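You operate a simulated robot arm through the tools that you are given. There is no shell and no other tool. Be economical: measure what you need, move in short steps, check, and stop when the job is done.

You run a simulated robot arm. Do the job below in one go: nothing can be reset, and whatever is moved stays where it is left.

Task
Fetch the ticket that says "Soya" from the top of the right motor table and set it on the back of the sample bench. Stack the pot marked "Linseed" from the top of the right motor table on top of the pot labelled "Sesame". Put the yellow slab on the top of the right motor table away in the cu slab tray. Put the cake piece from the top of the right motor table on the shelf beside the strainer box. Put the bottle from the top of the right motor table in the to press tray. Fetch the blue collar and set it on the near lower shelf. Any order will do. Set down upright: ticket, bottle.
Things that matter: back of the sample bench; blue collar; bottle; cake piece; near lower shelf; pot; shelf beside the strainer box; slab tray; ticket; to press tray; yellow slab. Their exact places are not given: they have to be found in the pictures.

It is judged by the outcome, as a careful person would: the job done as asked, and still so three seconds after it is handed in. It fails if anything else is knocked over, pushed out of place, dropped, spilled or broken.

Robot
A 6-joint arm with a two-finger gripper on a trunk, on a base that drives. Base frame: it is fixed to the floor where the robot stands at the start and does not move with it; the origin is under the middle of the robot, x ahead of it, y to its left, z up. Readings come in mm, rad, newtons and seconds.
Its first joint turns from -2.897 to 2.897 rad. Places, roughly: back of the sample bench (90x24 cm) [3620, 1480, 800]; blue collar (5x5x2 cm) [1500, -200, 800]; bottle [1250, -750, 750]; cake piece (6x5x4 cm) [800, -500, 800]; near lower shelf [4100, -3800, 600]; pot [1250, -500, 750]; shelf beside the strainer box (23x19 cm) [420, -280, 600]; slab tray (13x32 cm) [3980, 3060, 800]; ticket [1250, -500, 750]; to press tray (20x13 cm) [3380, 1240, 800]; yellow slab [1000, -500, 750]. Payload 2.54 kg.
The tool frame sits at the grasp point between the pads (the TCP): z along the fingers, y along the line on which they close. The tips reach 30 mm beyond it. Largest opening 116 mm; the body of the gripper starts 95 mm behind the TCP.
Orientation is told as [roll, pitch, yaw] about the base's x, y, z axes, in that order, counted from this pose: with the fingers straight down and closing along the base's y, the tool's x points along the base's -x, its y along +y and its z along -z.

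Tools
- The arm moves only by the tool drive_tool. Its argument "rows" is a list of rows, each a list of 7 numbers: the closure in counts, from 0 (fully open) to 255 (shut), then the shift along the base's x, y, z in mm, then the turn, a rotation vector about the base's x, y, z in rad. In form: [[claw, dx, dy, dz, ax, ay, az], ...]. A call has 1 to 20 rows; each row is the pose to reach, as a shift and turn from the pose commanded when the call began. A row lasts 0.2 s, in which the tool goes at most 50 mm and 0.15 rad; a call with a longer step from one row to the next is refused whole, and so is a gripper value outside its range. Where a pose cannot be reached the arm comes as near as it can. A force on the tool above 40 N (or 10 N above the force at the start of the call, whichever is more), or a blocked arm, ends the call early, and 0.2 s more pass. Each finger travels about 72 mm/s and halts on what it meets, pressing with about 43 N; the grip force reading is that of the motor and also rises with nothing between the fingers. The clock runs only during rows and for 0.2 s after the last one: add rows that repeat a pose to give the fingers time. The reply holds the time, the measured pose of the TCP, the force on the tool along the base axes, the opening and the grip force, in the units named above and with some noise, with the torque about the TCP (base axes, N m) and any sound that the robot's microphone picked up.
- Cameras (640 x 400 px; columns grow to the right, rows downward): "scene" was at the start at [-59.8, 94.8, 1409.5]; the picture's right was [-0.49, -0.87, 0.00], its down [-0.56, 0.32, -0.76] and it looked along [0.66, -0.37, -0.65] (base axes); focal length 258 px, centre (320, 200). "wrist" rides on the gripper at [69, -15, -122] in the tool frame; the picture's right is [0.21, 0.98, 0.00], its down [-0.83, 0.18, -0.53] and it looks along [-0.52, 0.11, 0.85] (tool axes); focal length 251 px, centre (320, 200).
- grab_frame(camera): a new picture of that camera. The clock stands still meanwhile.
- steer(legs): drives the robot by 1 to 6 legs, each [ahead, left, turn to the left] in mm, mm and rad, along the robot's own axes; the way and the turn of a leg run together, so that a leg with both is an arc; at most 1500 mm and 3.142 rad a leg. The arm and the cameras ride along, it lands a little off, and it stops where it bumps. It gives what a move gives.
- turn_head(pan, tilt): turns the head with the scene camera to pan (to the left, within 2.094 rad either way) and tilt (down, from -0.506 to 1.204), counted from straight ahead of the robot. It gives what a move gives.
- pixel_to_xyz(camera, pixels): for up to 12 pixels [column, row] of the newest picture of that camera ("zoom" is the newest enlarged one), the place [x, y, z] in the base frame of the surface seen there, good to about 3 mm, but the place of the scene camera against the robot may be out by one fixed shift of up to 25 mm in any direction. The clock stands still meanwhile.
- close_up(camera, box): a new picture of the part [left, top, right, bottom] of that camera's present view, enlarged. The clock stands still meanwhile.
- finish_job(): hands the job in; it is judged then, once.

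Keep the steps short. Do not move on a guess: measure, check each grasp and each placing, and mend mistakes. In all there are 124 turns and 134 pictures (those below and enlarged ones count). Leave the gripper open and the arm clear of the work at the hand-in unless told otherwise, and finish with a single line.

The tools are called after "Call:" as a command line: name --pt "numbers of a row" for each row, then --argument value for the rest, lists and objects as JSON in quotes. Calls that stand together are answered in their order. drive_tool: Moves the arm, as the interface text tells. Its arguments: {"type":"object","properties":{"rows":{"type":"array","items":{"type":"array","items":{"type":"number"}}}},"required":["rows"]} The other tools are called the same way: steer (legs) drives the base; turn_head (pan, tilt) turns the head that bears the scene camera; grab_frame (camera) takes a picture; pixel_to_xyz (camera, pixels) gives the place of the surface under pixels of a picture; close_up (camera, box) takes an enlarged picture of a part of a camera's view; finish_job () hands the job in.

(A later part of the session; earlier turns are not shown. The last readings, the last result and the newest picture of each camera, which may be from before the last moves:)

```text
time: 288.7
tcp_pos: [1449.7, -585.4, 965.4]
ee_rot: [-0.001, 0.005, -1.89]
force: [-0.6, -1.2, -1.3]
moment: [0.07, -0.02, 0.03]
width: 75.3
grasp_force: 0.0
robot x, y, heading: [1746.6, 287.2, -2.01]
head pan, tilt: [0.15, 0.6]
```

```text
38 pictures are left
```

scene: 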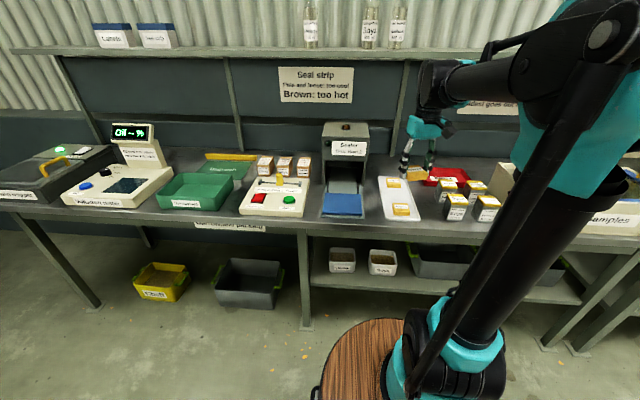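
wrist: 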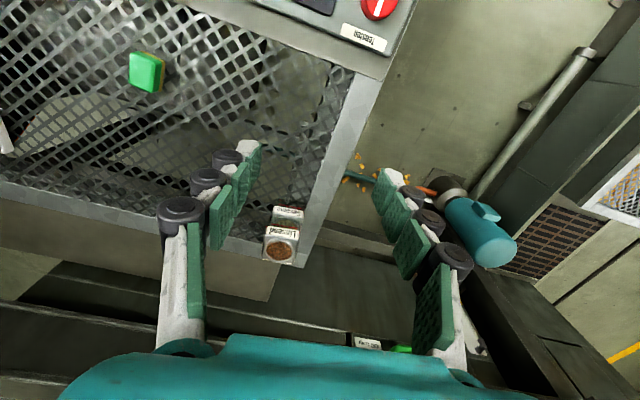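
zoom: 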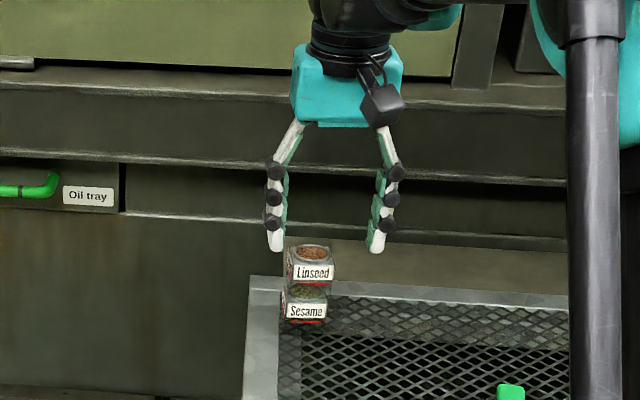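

The Linseed pot stands on the Sesame pot. Next is the blue collar at about (1476,−190). Its neighbours sit along the mat, so I'll turn the tool to close front-to-back and hover over it.

Call:
drive_tool --pt "90 2 33 8 0 0 -0.14" --pt "90 4 66 16 0 0 -0.28" --pt "90 6 99 24 0 0 -0.42" --pt "90 9 132 30 0 0 -0.56" --pt "90 11 165 30 0 0 -0.7" --pt "90 13 198 30 0 0 -0.84" --pt "90 15 231 20 0 0 -0.98" --pt "90 17 264 10 0 0 -1.12" --pt "90 20 297 0 0 0 -1.26" --pt "90 22 330 -12 0 0 -1.4" --pt "90 24 363 -25 0 0 -1.54" --pt "90 26 395 -35 0 0 -1.69" --pt "90 26 395 -35 0 0 -1.69"

Call:
grab_frame --camera "wrist"

```text
time: 291.5
tcp_pos: [1476.2, -191.6, 933.3]
ee_rot: [-0.002, 0.006, 2.702]
force: [-0.3, 0.7, 0.5]
moment: [-0.03, 0.0, -0.03]
width: 74.9
grasp_force: 0.1
robot x, y, heading: [1746.8, 285.7, -2.006]
head pan, tilt: [0.15, 0.6]
```

```text
37 pictures are left
```

wrist: 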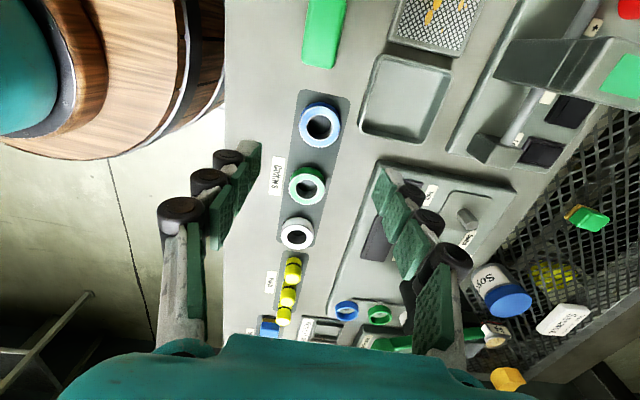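

Call:
pixel_to_xyz --camera "wrist" --pixels '[[303, 118], [337, 129], [322, 104], [317, 146], [320, 125], [340, 105], [300, 150], [308, 172], [365, 105]]'

Call:
close_up --camera "wrist" --box '[270, 80, 370, 220]'

```text
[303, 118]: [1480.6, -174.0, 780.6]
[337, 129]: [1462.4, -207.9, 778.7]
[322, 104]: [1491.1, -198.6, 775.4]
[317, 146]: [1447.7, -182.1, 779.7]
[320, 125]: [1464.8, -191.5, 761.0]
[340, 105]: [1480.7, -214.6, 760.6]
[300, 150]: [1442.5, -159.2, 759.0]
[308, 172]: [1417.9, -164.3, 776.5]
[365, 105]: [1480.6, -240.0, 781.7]
```

```text
2.86 times, centred on (320, 150) of wrist
```

zoom: 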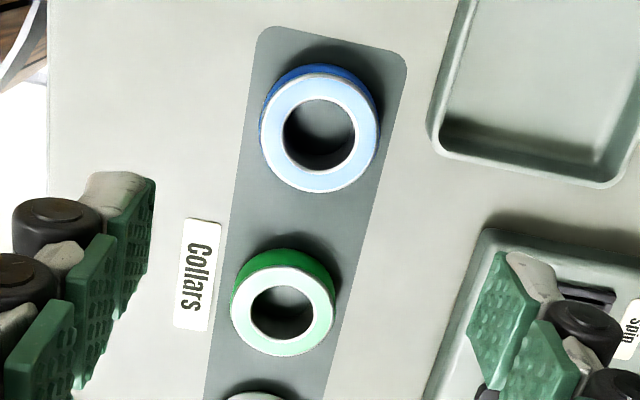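

Collar: centre (1471,−191), 48 mm across, top z 780, mat z 760. A tray rim is about 45 mm behind it, so I'll open only to 58 mm and turn −0.3 rad so the rear finger avoids the rim. Lower to TCP z 795.

Call:
drive_tool --pt "128 -3 0 -30 0 0 -0.1" --pt "128 -5 0.5 -65 0 0 -0.2" --pt "128 -5 0.5 -100 0 0 -0.3" --pt "128 -5 0.5 -115 0 0 -0.3" --pt "128 -5 0.5 -115 0 0 -0.3"

Call:
grab_frame --camera "wrist"

```text
time: 292.7
tcp_pos: [1470.2, -189.7, 818.2]
ee_rot: [-0.002, 0.006, 2.403]
force: [0.3, -0.1, -0.2]
moment: [0.0, -0.01, -0.02]
width: 57.8
grasp_force: 0.1
robot x, y, heading: [1748.6, 285.1, -2.009]
head pan, tilt: [0.15, 0.6]
```

```text
35 pictures are left
```

wrist: 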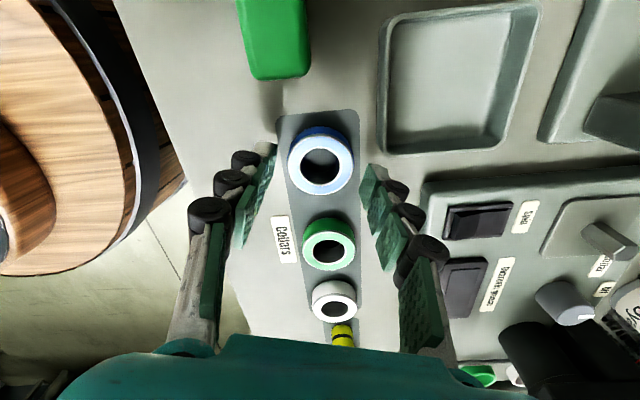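

The fingers clear the tray and the neighbours. I'll lower the last 23 mm, close, and lift.

Call:
drive_tool --pt "128 0 0 -12 0 0 0" --pt "128 0 0 -20 0 0 0" --pt "128 0 0 -23 0 0 0" --pt "128 0 0 -23 0 0 0" --pt "160 0 0 -23 0 0 0" --pt "190 0 0 -23 0 0 0" --pt "220 0 0 -23 0 0 0" --pt "220 0 0 -23 0 0 0" --pt "220 0 0 0 0 0 0" --pt "220 0 0 40 0 0 0" --pt "220 0 0 85 0 0 0"

Call:
grab_frame --camera "wrist"

```text
time: 295.1
tcp_pos: [1470.4, -191.8, 904.1]
ee_rot: [-0.003, 0.005, 2.402]
force: [0.4, -0.9, -1.4]
moment: [-0.03, 0.01, -0.01]
width: 42.8
grasp_force: 43.0
robot x, y, heading: [1748.4, 286.0, -2.008]
head pan, tilt: [0.15, 0.6]
```

```text
34 pictures are left
```

wrist: 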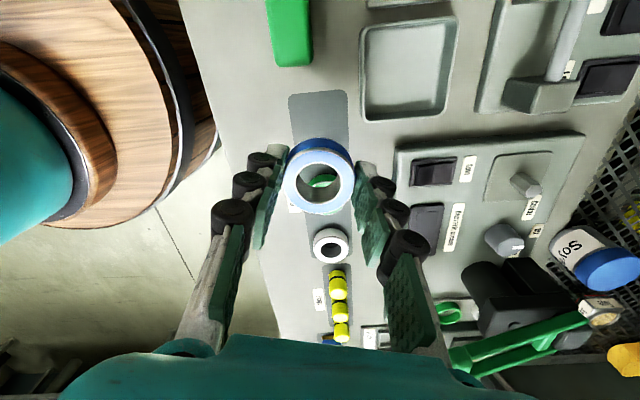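

The blue collar is held at 42.8 mm; its neighbours are undisturbed. I'll raise the arm, back away, and look toward the far shelf.

Call:
drive_tool --pt "220 0 0 45 0 0 0" --pt "220 -6 -20 90 0 0 0" --pt "220 -12 -40 135 0 0 0" --pt "220 -18 -60 155 0 0 0"

Call:
steer --legs '[[-570, 0, 0], [0, 0, 1.5]]'

Call:
turn_head --pan -0.5 --tilt 0.35

Call:
grab_frame --camera "scene"

```text
time: 296.1
tcp_pos: [1450.2, -253.0, 1057.6]
ee_rot: [-0.003, 0.006, 2.401]
force: [0.5, 0.5, -1.0]
moment: [-0.02, 0.0, 0.01]
width: 42.6
grasp_force: 43.2
robot x, y, heading: [1746.1, 289.2, -2.007]
head pan, tilt: [0.15, 0.6]
```

```text
time: 303.0
tcp_pos: [2511.8, 466.7, 1057.0]
ee_rot: [-0.001, 0.004, -2.37]
force: [-0.1, 0.3, -1.6]
moment: [0.0, -0.01, -0.01]
width: 42.1
grasp_force: 43.4
robot x, y, heading: [1987.6, 794.9, -0.5]
head pan, tilt: [0.15, 0.6]
```

```text
time: 304.0
tcp_pos: [2510.8, 468.8, 1058.1]
ee_rot: [-0.003, 0.005, -2.371]
force: [0.2, -0.4, -2.4]
moment: [0.01, -0.02, -0.01]
width: 42.1
grasp_force: 43.5
robot x, y, heading: [1986.2, 794.3, -0.496]
head pan, tilt: [-0.499, 0.351]
```

```text
33 pictures are left
```

scene: 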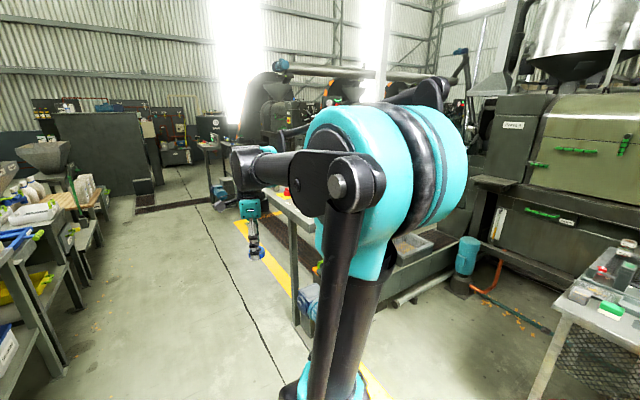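

Call:
pixel_to_xyz --camera "scene" --pixels '[[195, 205], [150, 205], [218, 205], [190, 165], [215, 135], [207, 148], [100, 130], [170, 155], [280, 130], [255, 150], [85, 310], [265, 225]]'

Call:
close_up --camera "scene" --box '[30, 60, 330, 240]'

```text
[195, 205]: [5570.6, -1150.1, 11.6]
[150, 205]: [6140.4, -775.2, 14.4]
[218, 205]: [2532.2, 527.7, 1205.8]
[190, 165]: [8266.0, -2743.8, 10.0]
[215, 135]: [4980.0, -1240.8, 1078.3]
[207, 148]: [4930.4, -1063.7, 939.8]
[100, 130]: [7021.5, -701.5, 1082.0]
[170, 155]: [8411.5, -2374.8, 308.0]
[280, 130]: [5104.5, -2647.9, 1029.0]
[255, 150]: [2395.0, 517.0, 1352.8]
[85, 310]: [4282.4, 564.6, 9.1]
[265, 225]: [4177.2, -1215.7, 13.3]
```

```text
2.13 times, centred on (180, 150) of scene
```

zoom: 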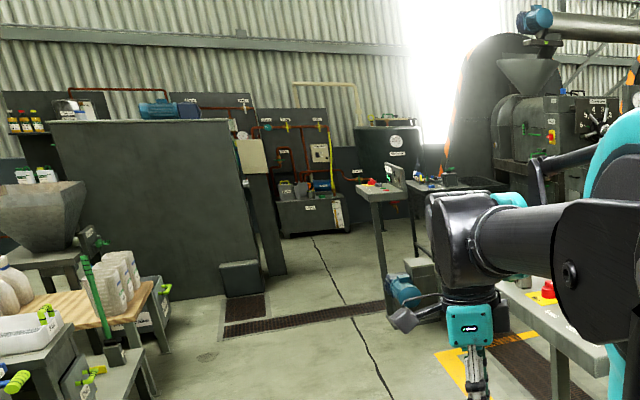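

The second conveyor desk is at (4930,−1064). An aisle seems to run between the two conveyors toward −y. I'll drive along the main corridor to its mouth and look right.

Call:
steer --legs '[[0, 0, 0.055], [1050, 0, 0], [1050, 0, 0]]'

Call:
turn_head --pan -1.0 --tilt 0.35

Call:
grab_frame --camera "scene"

```text
time: 314.8
tcp_pos: [4389.7, -402.8, 1057.1]
ee_rot: [-0.002, 0.006, -2.33]
force: [0.1, 0.0, -0.9]
moment: [-0.04, -0.02, -0.02]
width: 41.8
grasp_force: 43.9
robot x, y, heading: [3855.5, -92.3, -0.461]
head pan, tilt: [-0.499, 0.351]
```

```text
time: 315.7
tcp_pos: [4389.1, -403.9, 1056.1]
ee_rot: [-0.001, 0.006, -2.33]
force: [-0.6, 0.2, -0.8]
moment: [-0.02, -0.01, 0.01]
width: 41.8
grasp_force: 42.9
robot x, y, heading: [3854.9, -94.4, -0.451]
head pan, tilt: [-1.0, 0.351]
```

```text
31 pictures are left
```

scene: 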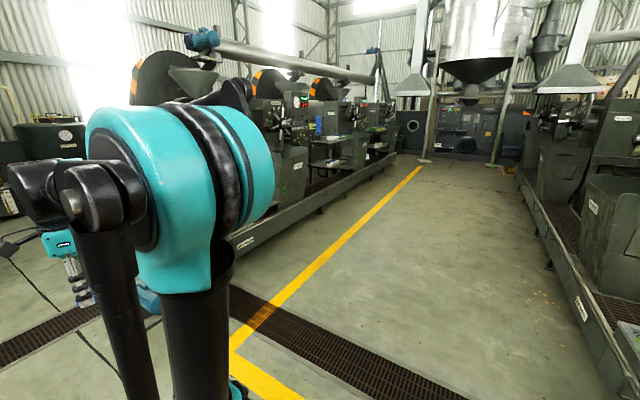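

The aisle is clear. I'll zoom on the left row for shelves and measure.

Call:
close_up --camera "scene" --box '[230, 80, 430, 210]'

Call:
pixel_to_xyz --camera "scene" --pixels '[[330, 145], [335, 165], [330, 190], [355, 180], [290, 200], [400, 170], [545, 265], [520, 180], [425, 160], [640, 290], [270, 215], [320, 210]]'

```text
3.08 times, centred on (330, 145) of scene
```

zoom: 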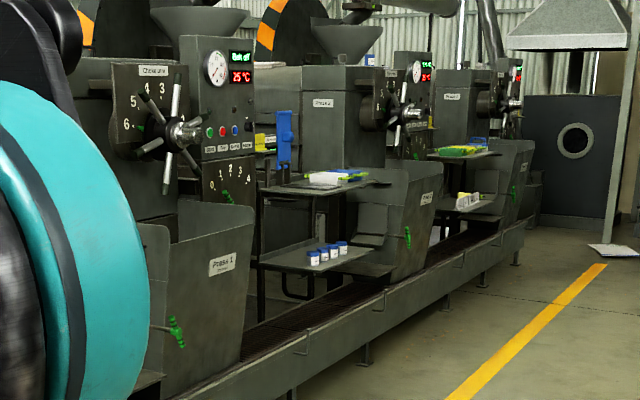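

```text
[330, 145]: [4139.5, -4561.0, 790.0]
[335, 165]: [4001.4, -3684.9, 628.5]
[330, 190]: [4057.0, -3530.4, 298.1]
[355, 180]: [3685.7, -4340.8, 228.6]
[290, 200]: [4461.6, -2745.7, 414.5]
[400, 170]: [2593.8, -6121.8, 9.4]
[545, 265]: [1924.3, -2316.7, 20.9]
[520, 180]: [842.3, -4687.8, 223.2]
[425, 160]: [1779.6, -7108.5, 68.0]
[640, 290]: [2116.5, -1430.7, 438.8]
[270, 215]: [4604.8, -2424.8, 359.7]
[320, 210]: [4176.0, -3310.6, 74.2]
```

The near lower shelf, with small blue-lid jars, is at about (4001,−3685,628), left of the aisle. I'll strafe down the aisle facing that row, stopping well short of it.

Call:
steer --legs '[[0, -1500, 0.01], [0, -1500, 0], [0, -200, 0], [650, 0, 0]]'

Call:
turn_head --pan 0.25 --tilt 0.6

Call:
grab_frame --camera "scene"

```text
time: 334.5
tcp_pos: [3620.7, -3536.5, 1057.5]
ee_rot: [-0.002, 0.007, -2.309]
force: [0.0, 0.3, -0.6]
moment: [0.0, 0.02, 0.0]
width: 41.8
grasp_force: 42.6
robot x, y, heading: [3079.5, -3241.0, -0.439]
head pan, tilt: [-1.0, 0.351]
```

```text
time: 335.9
tcp_pos: [3621.5, -3538.3, 1057.9]
ee_rot: [-0.001, 0.005, -2.309]
force: [-0.3, 0.0, -0.8]
moment: [-0.01, 0.0, -0.01]
width: 42.2
grasp_force: 42.9
robot x, y, heading: [3082.4, -3241.7, -0.438]
head pan, tilt: [0.25, 0.6]
```

```text
29 pictures are left
```

scene: 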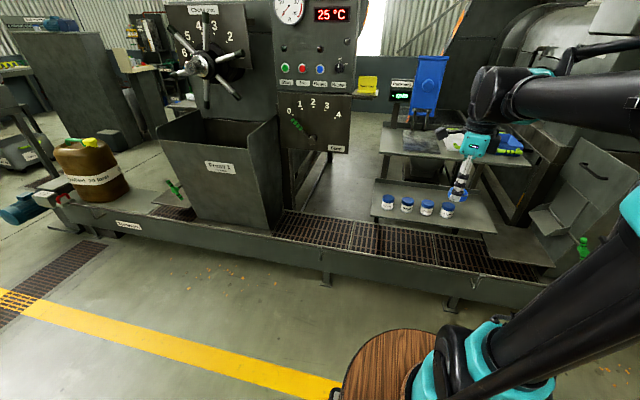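

The lower shelf sticks out in front of the upper one and carries four blue-lid jars. I'll zoom and measure the free spot.

Call:
close_up --camera "scene" --box '[360, 110, 560, 260]'

Call:
pixel_to_xyz --camera "scene" --pixels '[[378, 215], [375, 185], [465, 210], [490, 225], [475, 195], [420, 222], [408, 200], [445, 205], [420, 145], [400, 155], [480, 160], [340, 260]]'

Call:
grab_frame --camera "wrist"

```text
2.67 times, centred on (460, 185) of scene
```

zoom: 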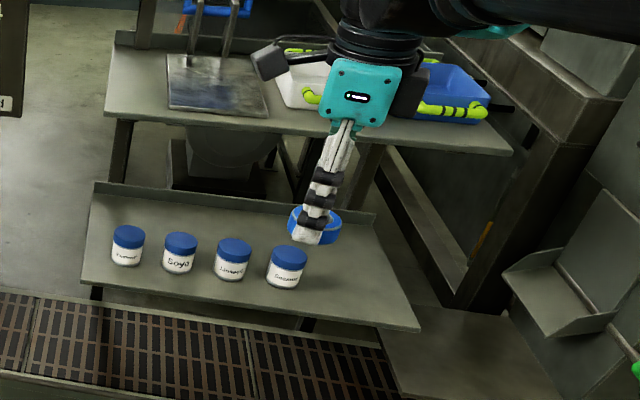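

```text
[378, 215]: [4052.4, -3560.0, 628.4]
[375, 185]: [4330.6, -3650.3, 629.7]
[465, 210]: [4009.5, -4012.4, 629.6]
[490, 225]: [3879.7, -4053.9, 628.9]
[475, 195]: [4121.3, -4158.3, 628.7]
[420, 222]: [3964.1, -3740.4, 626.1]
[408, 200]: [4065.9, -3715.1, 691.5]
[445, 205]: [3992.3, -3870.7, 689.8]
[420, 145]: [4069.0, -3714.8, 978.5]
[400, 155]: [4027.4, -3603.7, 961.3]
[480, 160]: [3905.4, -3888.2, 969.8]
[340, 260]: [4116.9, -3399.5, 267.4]
```

```text
27 pictures are left
```

wrist: 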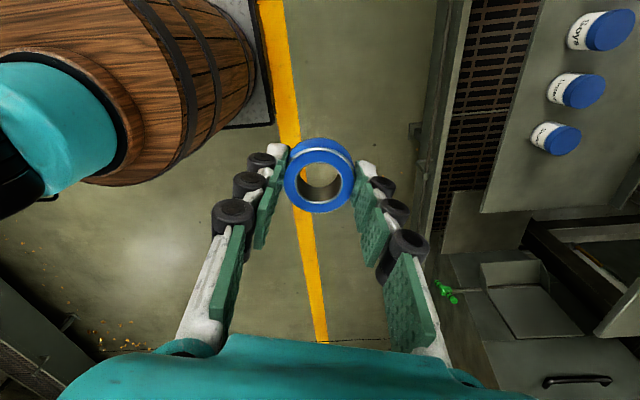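

The upper shelf (z about 970) lies straight above the lower one (z about 629), so I can't come down vertically. The free spot is right of the jars, near (3939,−3958). I'll move in line with it, turn the tool square, and then lean the gripper about 30° so the hand stays in front of the upper shelf.

Call:
steer --legs '[[0, -286, 0], [195, 0, 0]]'

Call:
drive_tool --pt "220 0 0 0 0 0 0.14" --pt "220 0 0 0 0 0 0.28" --pt "220 0 0 0 0 0 0.42" --pt "220 0 0 0 0 0 0.56" --pt "220 0 0 0 0 0 0.7" --pt "220 0 0 0 0 0 0.84" --pt "220 0 0 0 0 0 0.98" --pt "220 0 0 0 0 0 1.12" --pt "220 0 0 0 0 0 1.26" --pt "220 0 0 0 0 0 1.4" --pt "220 0 0 0 0 0 1.54" --pt "220 0 0 0 0 0 1.68" --pt "220 0 0 0 0 0 1.82" --pt "220 0 0 0 0 0 1.87"

Call:
grab_frame --camera "wrist"

```text
time: 339.1
tcp_pos: [3676.8, -3884.0, 1057.3]
ee_rot: [-0.001, 0.004, -2.312]
force: [-0.3, 0.4, -1.2]
moment: [0.0, -0.02, 0.02]
width: 42.0
grasp_force: 42.8
robot x, y, heading: [3132.6, -3584.5, -0.442]
head pan, tilt: [0.25, 0.6]
```

```text
time: 342.1
tcp_pos: [3676.4, -3884.0, 1057.6]
ee_rot: [-0.002, 0.004, -0.44]
force: [0.0, 0.3, -1.2]
moment: [0.02, -0.01, 0.01]
width: 42.1
grasp_force: 42.7
robot x, y, heading: [3134.5, -3583.3, -0.439]
head pan, tilt: [0.25, 0.6]
```

```text
26 pictures are left
```

wrist: 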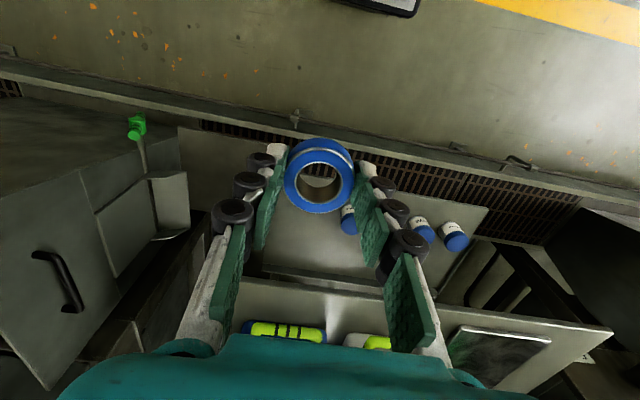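

Call:
pixel_to_xyz --camera "wrist" --pixels '[[300, 235], [330, 255], [285, 200], [270, 245], [330, 270], [335, 300], [470, 315], [420, 232], [350, 218], [245, 195], [485, 207], [380, 250]]'

```text
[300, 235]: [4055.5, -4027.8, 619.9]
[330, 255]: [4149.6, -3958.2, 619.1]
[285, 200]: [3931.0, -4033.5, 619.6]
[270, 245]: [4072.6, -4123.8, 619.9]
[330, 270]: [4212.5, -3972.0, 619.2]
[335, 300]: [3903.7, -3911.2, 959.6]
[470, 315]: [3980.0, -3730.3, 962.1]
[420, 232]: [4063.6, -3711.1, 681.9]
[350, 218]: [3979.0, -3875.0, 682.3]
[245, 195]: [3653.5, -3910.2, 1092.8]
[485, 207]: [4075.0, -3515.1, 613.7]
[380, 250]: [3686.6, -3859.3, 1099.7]
```

Lower shelf: z 619.5, front edge at s≈4113. The upper shelf is above it at z 960. The target spot is 47 mm inside the edge, clear of the jars. I'll tilt the tool 0.55 rad while lowering, still in front of the shelves.

Call:
drive_tool --pt "220 9 2 -42 -0.047 -0.1 0" --pt "220 18 4 -85 -0.094 -0.2 0" --pt "220 27 5 -128 -0.14 -0.3 0" --pt "220 36 7 -171 -0.187 -0.4 0" --pt "220 45 9 -214 -0.234 -0.498 0" --pt "220 54 11 -257 -0.234 -0.498 0" --pt "220 62 12.7 -300 -0.234 -0.498 0" --pt "220 62 12.7 -345 -0.234 -0.498 0" --pt "220 62 12.7 -367 -0.234 -0.498 0" --pt "220 62 12.7 -367 -0.234 -0.498 0"

Call:
grab_frame --camera "wrist"

Call:
grab_frame --camera "scene"

```text
time: 344.3
tcp_pos: [3754.5, -3876.3, 761.9]
ee_rot: [-0.002, -0.545, -0.442]
force: [0.3, -0.1, -0.9]
moment: [0.01, 0.0, 0.01]
width: 42.1
grasp_force: 43.0
out of reach, approached as far as the arm can: row 7, 8, 9, 10
robot x, y, heading: [3136.0, -3587.4, -0.443]
head pan, tilt: [0.25, 0.6]
```

```text
25 pictures are left
```

wrist: 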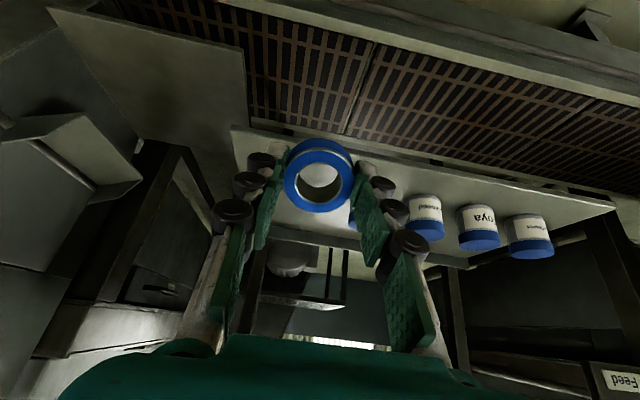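

```text
24 pictures are left
```

scene: 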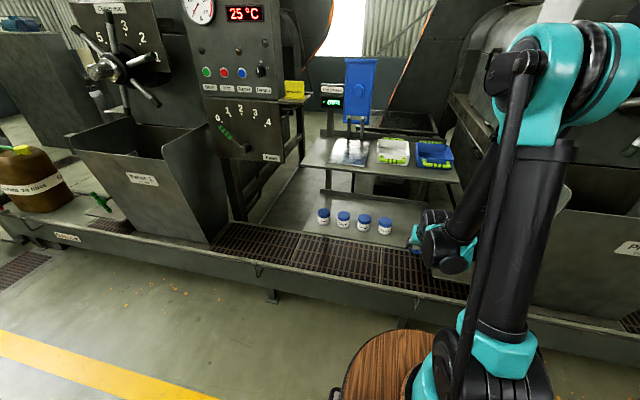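

The lean is right, but the arm is too folded to go lower at this distance. I'll go forward while lowering, since the reach opens up further out.

Call:
drive_tool --pt "220 27 -13 -10 0 0 0" --pt "220 54 -26 -25 0 0 0" --pt "220 81 -38 -45 0 0 0" --pt "220 81 -38 -70 0 0 0" --pt "220 81 -38 -70 0 0 0"

```text
time: 345.5
tcp_pos: [3846.5, -3920.4, 705.5]
ee_rot: [-0.002, -0.544, -0.441]
force: [0.0, -0.4, -0.8]
moment: [0.02, 0.01, -0.02]
width: 42.0
grasp_force: 43.3
out of reach, approached as far as the arm can: row 4, 5
robot x, y, heading: [3137.0, -3585.0, -0.442]
head pan, tilt: [0.25, 0.6]
```

Call:
drive_tool --pt "220 25 -12 -3 0 0 0" --pt "220 50 -24 -8 0 0 0" --pt "220 78 -37 -15 0 0 0" --pt "220 78 -37 -22 0 0 0" --pt "220 78 -37 -22 0 0 0"

Call:
grab_frame --camera "wrist"

Call:
close_up --camera "scene" --box '[290, 130, 510, 300]'

```text
time: 346.7
tcp_pos: [3925.9, -3956.7, 686.0]
ee_rot: [-0.003, -0.547, -0.442]
force: [-0.5, -0.7, -1.7]
moment: [-0.04, 0.01, -0.03]
width: 41.9
grasp_force: 42.8
robot x, y, heading: [3135.7, -3586.9, -0.441]
head pan, tilt: [0.25, 0.6]
```

```text
23 pictures are left
```

wrist: 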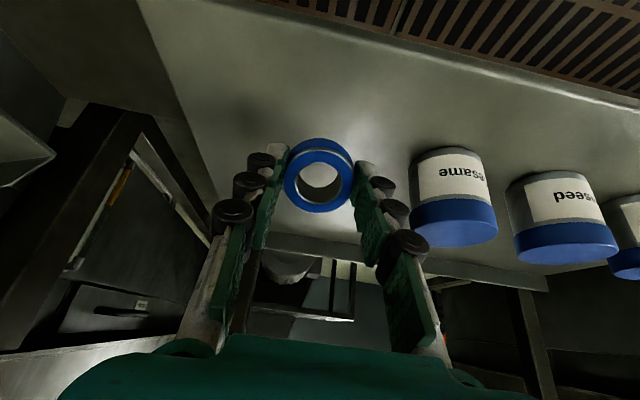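

```text
2.35 times, centred on (400, 215) of scene
```

zoom: 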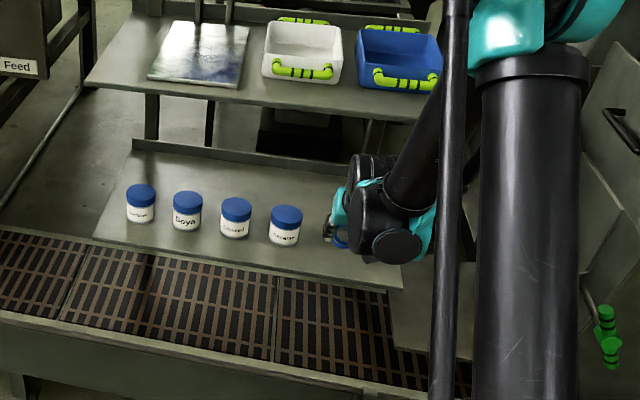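

The collar is over clear shelf beside the Sesame jar. I'll lower in small steps to contact.

Call:
drive_tool --pt "220 0 0 -8 0 0 0" --pt "220 0 0 -15 0 0 0" --pt "220 0 0 -19 0 0 0" --pt "220 0 0 -21 0 0 0" --pt "220 0 0 -22 0 0 0" --pt "220 0 0 -22 0 0 0"

```text
time: 348.1
tcp_pos: [3924.9, -3954.7, 662.9]
ee_rot: [-0.001, -0.547, -0.442]
force: [0.7, 0.4, -1.1]
moment: [0.02, 0.04, 0.01]
width: 41.9
grasp_force: 43.4
robot x, y, heading: [3136.4, -3588.3, -0.437]
head pan, tilt: [0.25, 0.6]
```

Call:
drive_tool --pt "220 0 0 -1 0 0 0" --pt "220 0 0 -2 0 0 0" --pt "220 0 0 -2 0 0 0"

Call:
drive_tool --pt "220 0 0 -1 0 0 0" --pt "220 0 0 -2 0 0 0" --pt "220 0 0 -2 0 0 0"

Call:
grab_frame --camera "wrist"

```text
time: 348.9
tcp_pos: [3924.9, -3954.7, 661.5]
ee_rot: [0.0, -0.546, -0.442]
force: [0.1, 0.2, -0.3]
moment: [0.01, 0.01, 0.0]
width: 41.6
grasp_force: 43.0
robot x, y, heading: [3134.7, -3586.0, -0.441]
head pan, tilt: [0.25, 0.6]
```

```text
time: 349.7
tcp_pos: [3926.4, -3955.7, 660.2]
ee_rot: [-0.002, -0.545, -0.443]
force: [-1.1, -0.6, -1.2]
moment: [-0.01, 0.03, 0.0]
width: 42.1
grasp_force: 42.6
robot x, y, heading: [3133.4, -3580.0, -0.439]
head pan, tilt: [0.25, 0.6]
```

```text
21 pictures are left
```

wrist: 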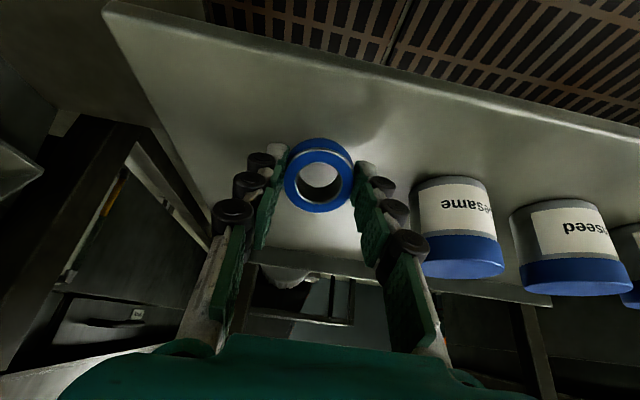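

Call:
drive_tool --pt "220 0 0 -1 0 0 0" --pt "220 0 0 -2 0 0 0" --pt "220 0 0 -2 0 0 0"

Call:
drive_tool --pt "220 0 0 -1 0 0 0" --pt "220 0 0 -1 0 0 0"

Call:
drive_tool --pt "220 0 0 -1 0 0 0" --pt "220 0 0 -1 0 0 0"

Call:
drive_tool --pt "220 0 0 -1 0 0 0" --pt "220 0 0 -1 0 0 0"

```text
time: 350.5
tcp_pos: [3924.8, -3953.9, 658.4]
ee_rot: [-0.003, -0.547, -0.442]
force: [-3.5, 2.6, 20.3]
moment: [0.08, 0.05, 0.0]
width: 41.9
grasp_force: 42.8
robot x, y, heading: [3136.7, -3589.4, -0.439]
head pan, tilt: [0.25, 0.6]
```

```text
time: 351.1
tcp_pos: [3926.5, -3955.2, 658.8]
ee_rot: [0.0, -0.547, -0.444]
force: [-0.5, 3.8, 33.4]
moment: [0.14, -0.06, 0.01]
width: 42.2
grasp_force: 43.6
robot x, y, heading: [3137.2, -3587.1, -0.44]
head pan, tilt: [0.25, 0.6]
```

```text
time: 351.7
tcp_pos: [3926.6, -3955.6, 657.8]
ee_rot: [-0.002, -0.549, -0.442]
force: [6.3, 2.1, 33.9]
moment: [0.01, -0.28, 0.05]
width: 42.0
grasp_force: 42.9
robot x, y, heading: [3132.1, -3583.3, -0.439]
head pan, tilt: [0.25, 0.6]
```

```text
time: 352.3
tcp_pos: [3924.5, -3955.4, 656.2]
ee_rot: [-0.001, -0.548, -0.441]
force: [7.3, 0.1, 34.7]
moment: [-0.01, -0.32, 0.02]
width: 42.2
grasp_force: 42.9
robot x, y, heading: [3135.2, -3587.7, -0.442]
head pan, tilt: [0.25, 0.6]
```

The collar's near edge touches and it's pivoting flat between the pads (steady 34 N). I'll press 3 mm more to flatten it, then ease up and release.

Call:
drive_tool --pt "220 0 0 -1 0 0 0" --pt "220 0 0 -2 0 0 0" --pt "220 0 0 -3 0 0 0"

Call:
drive_tool --pt "220 0 0 1 0 0 0" --pt "165 0 0 1 0 0 0" --pt "155 0 0 1 0 0 0" --pt "140 0 0 1 0 0 0" --pt "125 0 0 1 0 0 0" --pt "125 0 0 1 0 0 0"

Call:
grab_frame --camera "wrist"

```text
time: 353.1
tcp_pos: [3924.7, -3955.1, 653.0]
ee_rot: [-0.003, -0.546, -0.44]
force: [6.2, 1.9, 33.2]
moment: [0.01, -0.3, 0.01]
width: 42.2
grasp_force: 43.1
robot x, y, heading: [3137.5, -3583.7, -0.438]
head pan, tilt: [0.25, 0.6]
```

```text
time: 354.5
tcp_pos: [3925.1, -3956.1, 652.2]
ee_rot: [-0.002, -0.547, -0.442]
force: [0.2, -0.1, -0.2]
moment: [0.0, -0.01, 0.01]
width: 58.7
grasp_force: 0.0
robot x, y, heading: [3139.7, -3589.1, -0.443]
head pan, tilt: [0.25, 0.6]
```

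```text
20 pictures are left
```

wrist: 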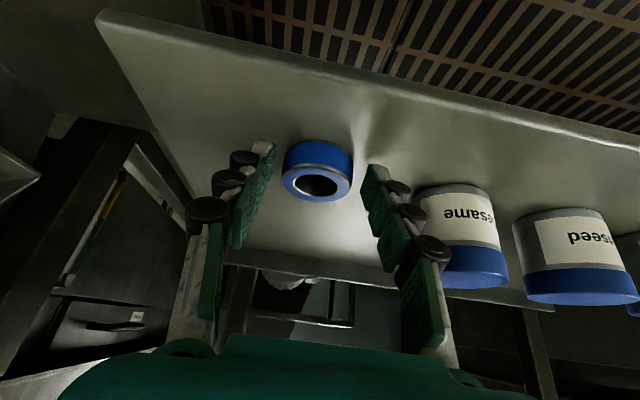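

The collar lies flat on the near lower shelf. I'll withdraw backward and up along the way I came, and straighten the tool.

Call:
drive_tool --pt "125 -5 2 15 0 0 0" --pt "125 -25 12 38 0 0 0" --pt "125 -60 28 62 0 0 0" --pt "125 -97 46 82 0 0 0" --pt "125 -134 63 105 0 0 0" --pt "125 -170 80 130 0 0 0" --pt "125 -190 90 170 0 0 0" --pt "125 -195 92 215 0.0467 0.0996 0" --pt "125 -200 94 258 0.0934 0.199 0" --pt "125 -205 96 300 0.14 0.3 0" --pt "125 -210 98 340 0.187 0.4 0" --pt "125 -215 100 375 0.232 0.495 0" --pt "125 -215 100 400 0.232 0.495 0"

Call:
close_up --camera "scene" --box '[290, 130, 510, 300]'

```text
time: 357.3
tcp_pos: [3711.2, -3855.8, 1053.2]
ee_rot: [-0.002, 0.002, -0.441]
force: [0.5, -0.3, 0.6]
moment: [0.0, -0.02, -0.01]
width: 59.1
grasp_force: 0.0
robot x, y, heading: [3135.1, -3585.8, -0.439]
head pan, tilt: [0.25, 0.6]
```

```text
2.35 times, centred on (400, 215) of scene
```

zoom: 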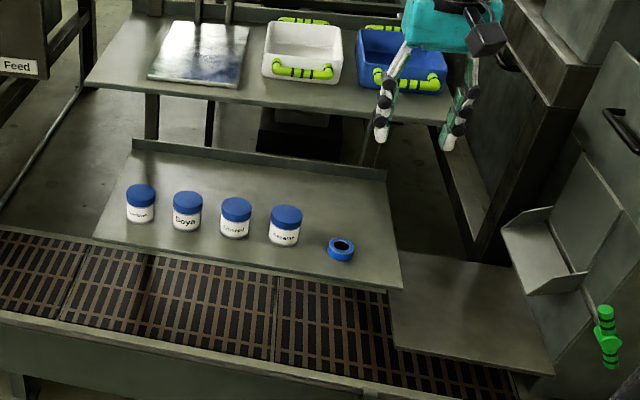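

The collar is in place. Last is the cake piece. I'll drive back up the aisle and along the corridor to the table.

Call:
steer --legs '[[-833, 0, 0], [0, 1500, 0], [0, 1500, 0], [0, 460, 0], [-1500, 0, 0], [-300, 0, 0]]'

```text
time: 386.8
tcp_pos: [2775.8, 406.7, 1053.9]
ee_rot: [-0.004, -0.002, -0.435]
force: [0.1, -0.6, -0.4]
moment: [-0.01, 0.02, -0.01]
width: 59.2
grasp_force: 0.0
robot x, y, heading: [2195.1, 672.5, -0.432]
head pan, tilt: [0.25, 0.6]
```

Call:
steer --legs '[[0, 0, -1.578], [0, -742, 0]]'

```text
time: 394.7
tcp_pos: [1250.2, 418.7, 1052.9]
ee_rot: [-0.002, 0.001, -2.015]
force: [0.0, -0.7, 0.8]
moment: [-0.05, 0.0, 0.0]
width: 59.0
grasp_force: 0.0
robot x, y, heading: [1521.7, 994.1, -2.013]
head pan, tilt: [0.25, 0.6]
```

Call:
steer --legs '[[545, 0, 0]]'

Call:
drive_tool --pt "60 -18 -38 -10 0 0 0" --pt "20 -36 -76 -20 0 0 0" --pt "0 -54 -115 -30 0 0 0" --pt "0 -71 -153 -40 0 0 0" --pt "0 -89 -191 -50 0 0 0" --pt "0 -106 -229 -60 0 0 0" --pt "0 -106 -229 -60 0 0 0"

Call:
grab_frame --camera "wrist"

```text
time: 397.9
tcp_pos: [1009.4, -75.4, 1053.8]
ee_rot: [-0.004, 0.0, -2.022]
force: [0.0, -0.5, -0.1]
moment: [0.01, -0.01, 0.0]
width: 59.1
grasp_force: 0.0
robot x, y, heading: [1288.0, 503.1, -2.016]
head pan, tilt: [0.25, 0.6]
```

```text
time: 399.5
tcp_pos: [903.1, -302.6, 994.2]
ee_rot: [-0.006, 0.001, -2.021]
force: [-0.1, -0.9, -0.3]
moment: [-0.01, 0.0, 0.0]
width: 116.0
grasp_force: 0.0
robot x, y, heading: [1287.9, 502.9, -2.017]
head pan, tilt: [0.25, 0.6]
```

```text
18 pictures are left
```

wrist: 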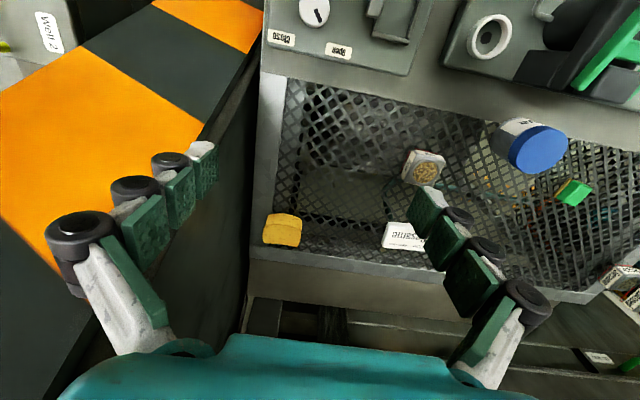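

The cake is at (283,230), near the striped hopper wall. I'll zoom on it and measure both the cake and the wall.

Call:
close_up --camera "wrist" --box '[245, 200, 325, 260]'

Call:
pixel_to_xyz --camera "zoom" --pixels '[[190, 130], [430, 150], [170, 230], [400, 250], [160, 310], [400, 350], [290, 180], [280, 300]]'

Call:
pixel_to_xyz --camera "wrist" --pixels '[[180, 120], [230, 160], [220, 250], [60, 130], [245, 230], [255, 100], [150, 60], [262, 190]]'

```text
6.67 times, centred on (285, 230) of wrist
```

zoom: 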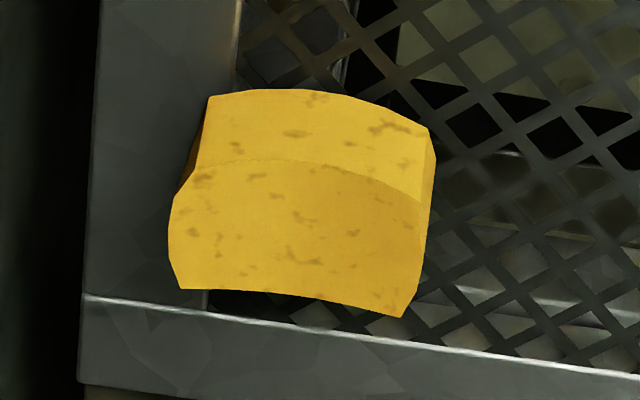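

```text
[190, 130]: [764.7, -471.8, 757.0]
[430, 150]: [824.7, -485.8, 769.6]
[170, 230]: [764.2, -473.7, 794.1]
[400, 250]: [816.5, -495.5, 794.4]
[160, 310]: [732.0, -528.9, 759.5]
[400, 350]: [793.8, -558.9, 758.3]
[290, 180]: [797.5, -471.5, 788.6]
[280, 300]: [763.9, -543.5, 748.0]
```

```text
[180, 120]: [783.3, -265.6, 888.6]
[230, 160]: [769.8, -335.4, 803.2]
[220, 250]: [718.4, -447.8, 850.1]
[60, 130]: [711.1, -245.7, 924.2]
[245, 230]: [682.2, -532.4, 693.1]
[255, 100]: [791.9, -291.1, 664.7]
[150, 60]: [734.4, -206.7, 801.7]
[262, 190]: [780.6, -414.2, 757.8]
```

The cake is 62 wide and 37 tall, centred near (790,−496), and about 40 mm from the hopper wall. Straight down is too near the reach limit, so I'll lean the tool forward 0.4 rad and close along its width with an 84 mm opening.

Call:
drive_tool --pt "70 -23 -33 -19 0 0 0.06" --pt "70 -46 -66 -37 0 0 0.12" --pt "70 -69 -99 -56 0 0 0.12" --pt "70 -92 -132 -74 0 0 0.12" --pt "70 -92 -132 -74 0 0 0.12"

Call:
drive_tool --pt "70 0 0 -10 -0.126 0.043 0" --pt "70 0 0 -20 -0.252 0.086 0" --pt "70 0 0 -40 -0.378 0.129 0" --pt "70 0 0 -40 -0.378 0.129 0"

Call:
grab_frame --camera "wrist"

```text
time: 400.7
tcp_pos: [812.1, -434.5, 917.3]
ee_rot: [-0.003, -0.002, -1.901]
force: [-0.7, -0.3, 0.9]
moment: [-0.04, 0.03, -0.02]
width: 84.2
grasp_force: 0.2
robot x, y, heading: [1284.5, 497.9, -2.018]
head pan, tilt: [0.25, 0.6]
```

```text
time: 401.7
tcp_pos: [812.1, -437.2, 878.6]
ee_rot: [-0.001, -0.401, -1.903]
force: [0.2, 1.0, -0.6]
moment: [0.01, -0.01, -0.02]
width: 84.2
grasp_force: 0.1
robot x, y, heading: [1286.4, 498.6, -2.02]
head pan, tilt: [0.25, 0.6]
```

```text
16 pictures are left
```

wrist: 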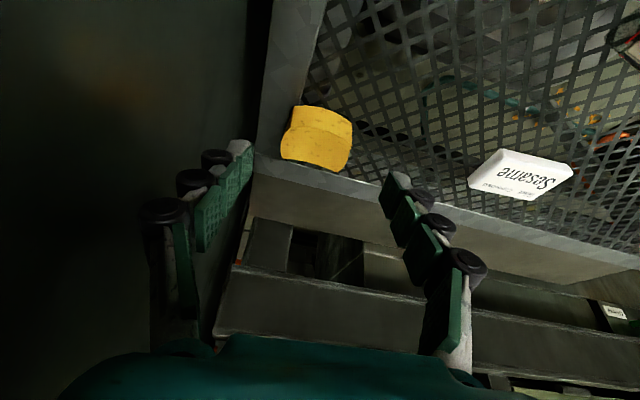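

Call:
pixel_to_xyz --camera "wrist" --pixels '[[297, 112], [348, 124], [285, 150], [345, 163], [316, 145], [320, 128], [300, 155], [333, 160], [285, 140], [352, 145]]'

```text
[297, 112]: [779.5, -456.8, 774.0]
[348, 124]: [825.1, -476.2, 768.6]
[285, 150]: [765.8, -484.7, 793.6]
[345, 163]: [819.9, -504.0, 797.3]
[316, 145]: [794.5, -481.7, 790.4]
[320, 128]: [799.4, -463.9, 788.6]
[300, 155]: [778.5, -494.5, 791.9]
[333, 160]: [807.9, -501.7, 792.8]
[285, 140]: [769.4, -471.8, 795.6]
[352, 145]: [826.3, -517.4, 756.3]
```

The cake's centre reads (795,−484), aligned within 1 mm sideways. I'll move over it, lower to TCP z 795, close, and lift a little.

Call:
drive_tool --pt "70 -8 -22 -20 0 0 0" --pt "70 -15.5 -43 -25 0 0 0" --pt "70 -15.5 -43 -50 0 0 0" --pt "70 -15.5 -43 -72 0 0 0" --pt "70 -15.5 -43 -83 0 0 0" --pt "70 -15.5 -43 -83 0 0 0" --pt "110 -15.5 -43 -83 0 0 0" --pt "150 -15.5 -43 -83 0 0 0" --pt "190 -15.5 -43 -83 0 0 0" --pt "190 -15.5 -43 -83 0 0 0" --pt "190 -15.5 -43 -83 0 0 0" --pt "190 -15.5 -43 -65 0 0 0" --pt "190 -13 -35 -30 0 0 0"

Call:
grab_frame --camera "wrist"

```text
time: 404.5
tcp_pos: [797.7, -469.7, 847.6]
ee_rot: [-0.002, -0.398, -1.901]
force: [0.8, 0.3, -0.9]
moment: [0.0, -0.02, 0.01]
width: 58.6
grasp_force: 42.8
robot x, y, heading: [1285.3, 499.1, -2.017]
head pan, tilt: [0.25, 0.6]
```

```text
15 pictures are left
```

wrist: 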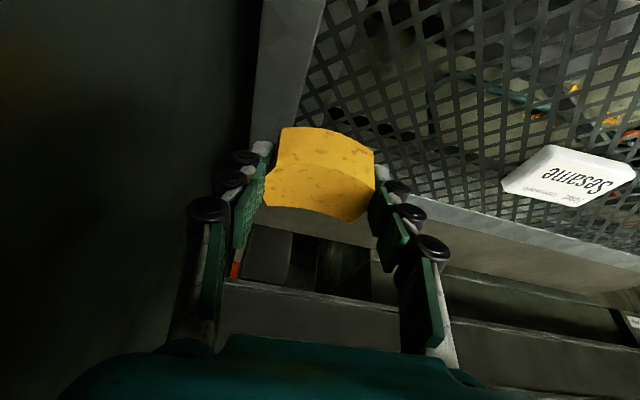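

The cake is held firmly at 58.6 mm, with its base 38 mm below the TCP while I keep this lean. I'll lift, retract, back off, square to heading −1.57 and shift over toward the strainer box.

Call:
drive_tool --pt "190 5 10 40 0 0 0" --pt "190 22 46 65 0 0 0" --pt "190 40 86 90 0 0 0" --pt "190 58 124 115 0 0 0" --pt "190 76 162 140 0 0 0" --pt "190 94 200 160 0 0 0" --pt "190 112 240 175 0 0 0" --pt "190 130 280 180 0 0 0" --pt "190 149 320 180 0 0 0" --pt "190 167 360 180 0 0 0" --pt "190 180 388 180 0 0 0"

Call:
steer --legs '[[-480, 0, 0], [0, 0, 0.447], [0, -1070, 0]]'

Call:
turn_head --pan 0.1 --tilt 0.75

Call:
grab_frame --camera "scene"

```text
refused: row 3 steps farther than a row can; nothing moved
```

```text
time: 411.4
tcp_pos: [983.4, -143.6, 848.6]
ee_rot: [0.001, -0.398, -1.428]
force: [-0.5, 0.3, -0.1]
moment: [0.0, -0.02, -0.05]
width: 57.4
grasp_force: 43.1
robot x, y, heading: [973.3, 939.2, -1.57]
head pan, tilt: [0.25, 0.6]
stopped in leg 3: the robot was blocked; the commanded pose is now the measured one
```

```text
time: 412.1
tcp_pos: [983.8, -143.3, 847.9]
ee_rot: [-0.001, -0.401, -1.426]
force: [0.0, 0.1, -0.1]
moment: [0.04, 0.09, -0.07]
width: 57.6
grasp_force: 42.8
robot x, y, heading: [974.0, 943.8, -1.562]
head pan, tilt: [0.099, 0.75]
```

```text
14 pictures are left
```

scene: 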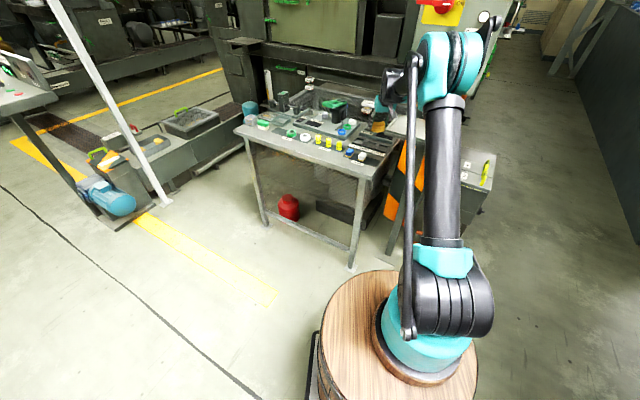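

My arm move was refused, so the base moved with the arm still out low, and it stopped against something. Before anything else I'll check the table and the contact point.

Call:
close_up --camera "scene" --box '[230, 60, 430, 190]'

Call:
grab_frame --camera "wrist"

```text
3.08 times, centred on (330, 125) of scene
```

zoom: 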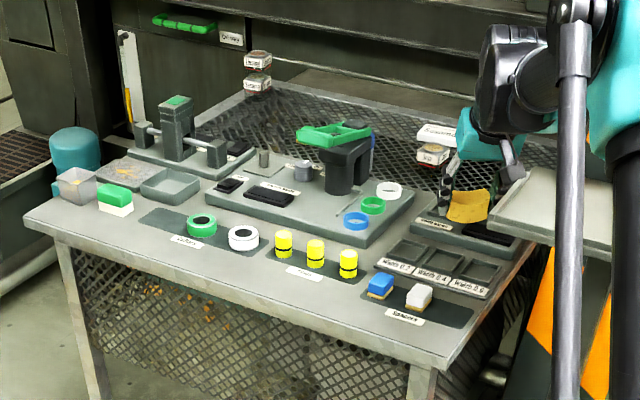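

```text
12 pictures are left
```

wrist: 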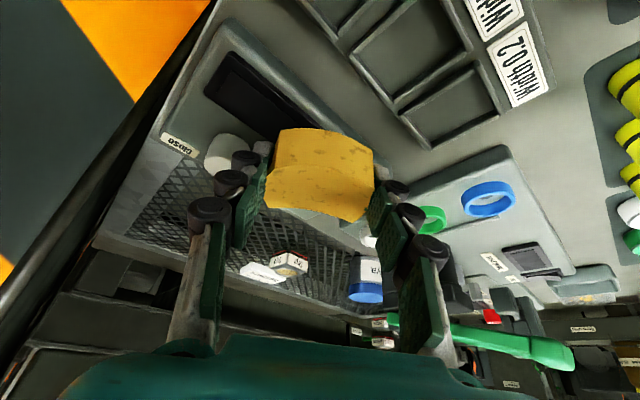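

Nothing on the table has moved: pots stacked, plugs and spacers standing. The hand only rests against the fixed padlock plate and the cake is still held. I'll step 60 mm away from the plate, then raise and retract the arm with valid step sizes.

Call:
steer --legs '[[0, 60, 0]]'

Call:
drive_tool --pt "190 0 0 40 0 0 0" --pt "190 0 0 80 0 0 0" --pt "190 0 0 120 0 0 0" --pt "190 0 0 160 0 0 0" --pt "190 0 20 190 0 0 0" --pt "190 0 60 200 0 0 0" --pt "190 0 100 200 0 0 0" --pt "190 0 145 200 0 0 0" --pt "190 0 190 200 0 0 0" --pt "190 0 235 200 0 0 0" --pt "190 0 280 200 0 0 0" --pt "190 0 325 200 0 0 0" --pt "190 0 370 200 0 0 0" --pt "190 0 400 200 0 0 0"

```text
time: 413.0
tcp_pos: [1042.5, -143.9, 847.4]
ee_rot: [0.0, -0.399, -1.425]
force: [0.1, 0.9, -1.0]
moment: [-0.02, 0.03, -0.02]
width: 57.5
grasp_force: 42.4
robot x, y, heading: [1029.8, 939.9, -1.561]
head pan, tilt: [0.099, 0.75]
```

```text
time: 416.0
tcp_pos: [1044.4, 259.2, 1047.1]
ee_rot: [0.001, -0.397, -1.427]
force: [0.1, -1.0, -0.3]
moment: [0.02, 0.02, -0.01]
width: 57.3
grasp_force: 43.2
robot x, y, heading: [1040.4, 938.5, -1.561]
head pan, tilt: [0.099, 0.75]
```

Clear and high now. I'll shift right to line up with the shelf at x≈420 and close in.

Call:
steer --legs '[[0, -620, 0], [320, 0, 0]]'

Call:
turn_head --pan 0.0 --tilt 0.8

Call:
grab_frame --camera "scene"

Call:
grab_frame --camera "wrist"

```text
time: 421.2
tcp_pos: [420.3, -62.3, 1048.0]
ee_rot: [0.0, -0.398, -1.44]
force: [0.1, -0.8, -0.9]
moment: [-0.02, -0.01, 0.0]
width: 57.2
grasp_force: 43.0
robot x, y, heading: [422.1, 619.4, -1.579]
head pan, tilt: [0.099, 0.75]
```

```text
time: 421.9
tcp_pos: [419.9, -60.9, 1047.9]
ee_rot: [-0.001, -0.397, -1.441]
force: [0.6, 0.0, 0.2]
moment: [0.03, -0.01, -0.01]
width: 57.3
grasp_force: 43.1
robot x, y, heading: [420.7, 621.3, -1.574]
head pan, tilt: [0.0, 0.799]
```

```text
11 pictures are left
```

scene: 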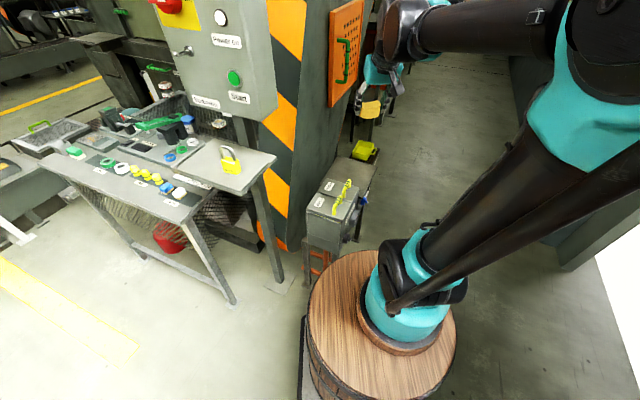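

```text
10 pictures are left
5 turns are left
```

wrist: 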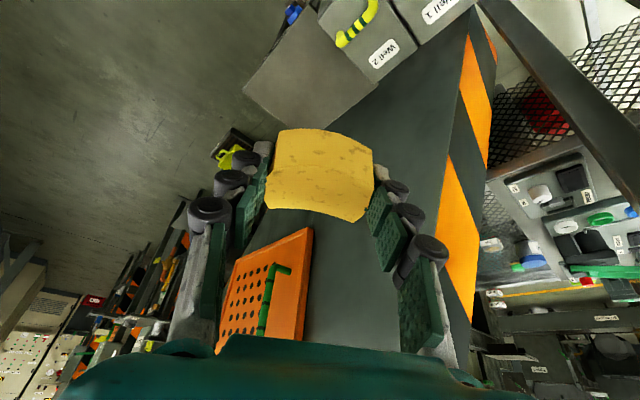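

I have 5 turns left. The shelf is the grey plate at (305,75) in the wrist view. I'll measure its corners, and the hopper face near it.

Call:
pixel_to_xyz --camera "wrist" --pixels '[[290, 30], [250, 88], [300, 118], [375, 82], [310, 75], [330, 60], [385, 115], [340, 225], [400, 150], [375, 55], [335, 45], [320, 122]]'

```text
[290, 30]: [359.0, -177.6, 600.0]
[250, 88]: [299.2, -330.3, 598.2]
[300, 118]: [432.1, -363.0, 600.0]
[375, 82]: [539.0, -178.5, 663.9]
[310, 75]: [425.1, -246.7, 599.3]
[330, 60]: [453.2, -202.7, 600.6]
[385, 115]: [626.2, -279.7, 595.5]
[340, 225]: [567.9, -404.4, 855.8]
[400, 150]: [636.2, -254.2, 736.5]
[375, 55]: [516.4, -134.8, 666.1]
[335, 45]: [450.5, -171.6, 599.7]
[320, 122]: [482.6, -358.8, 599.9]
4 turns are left
```

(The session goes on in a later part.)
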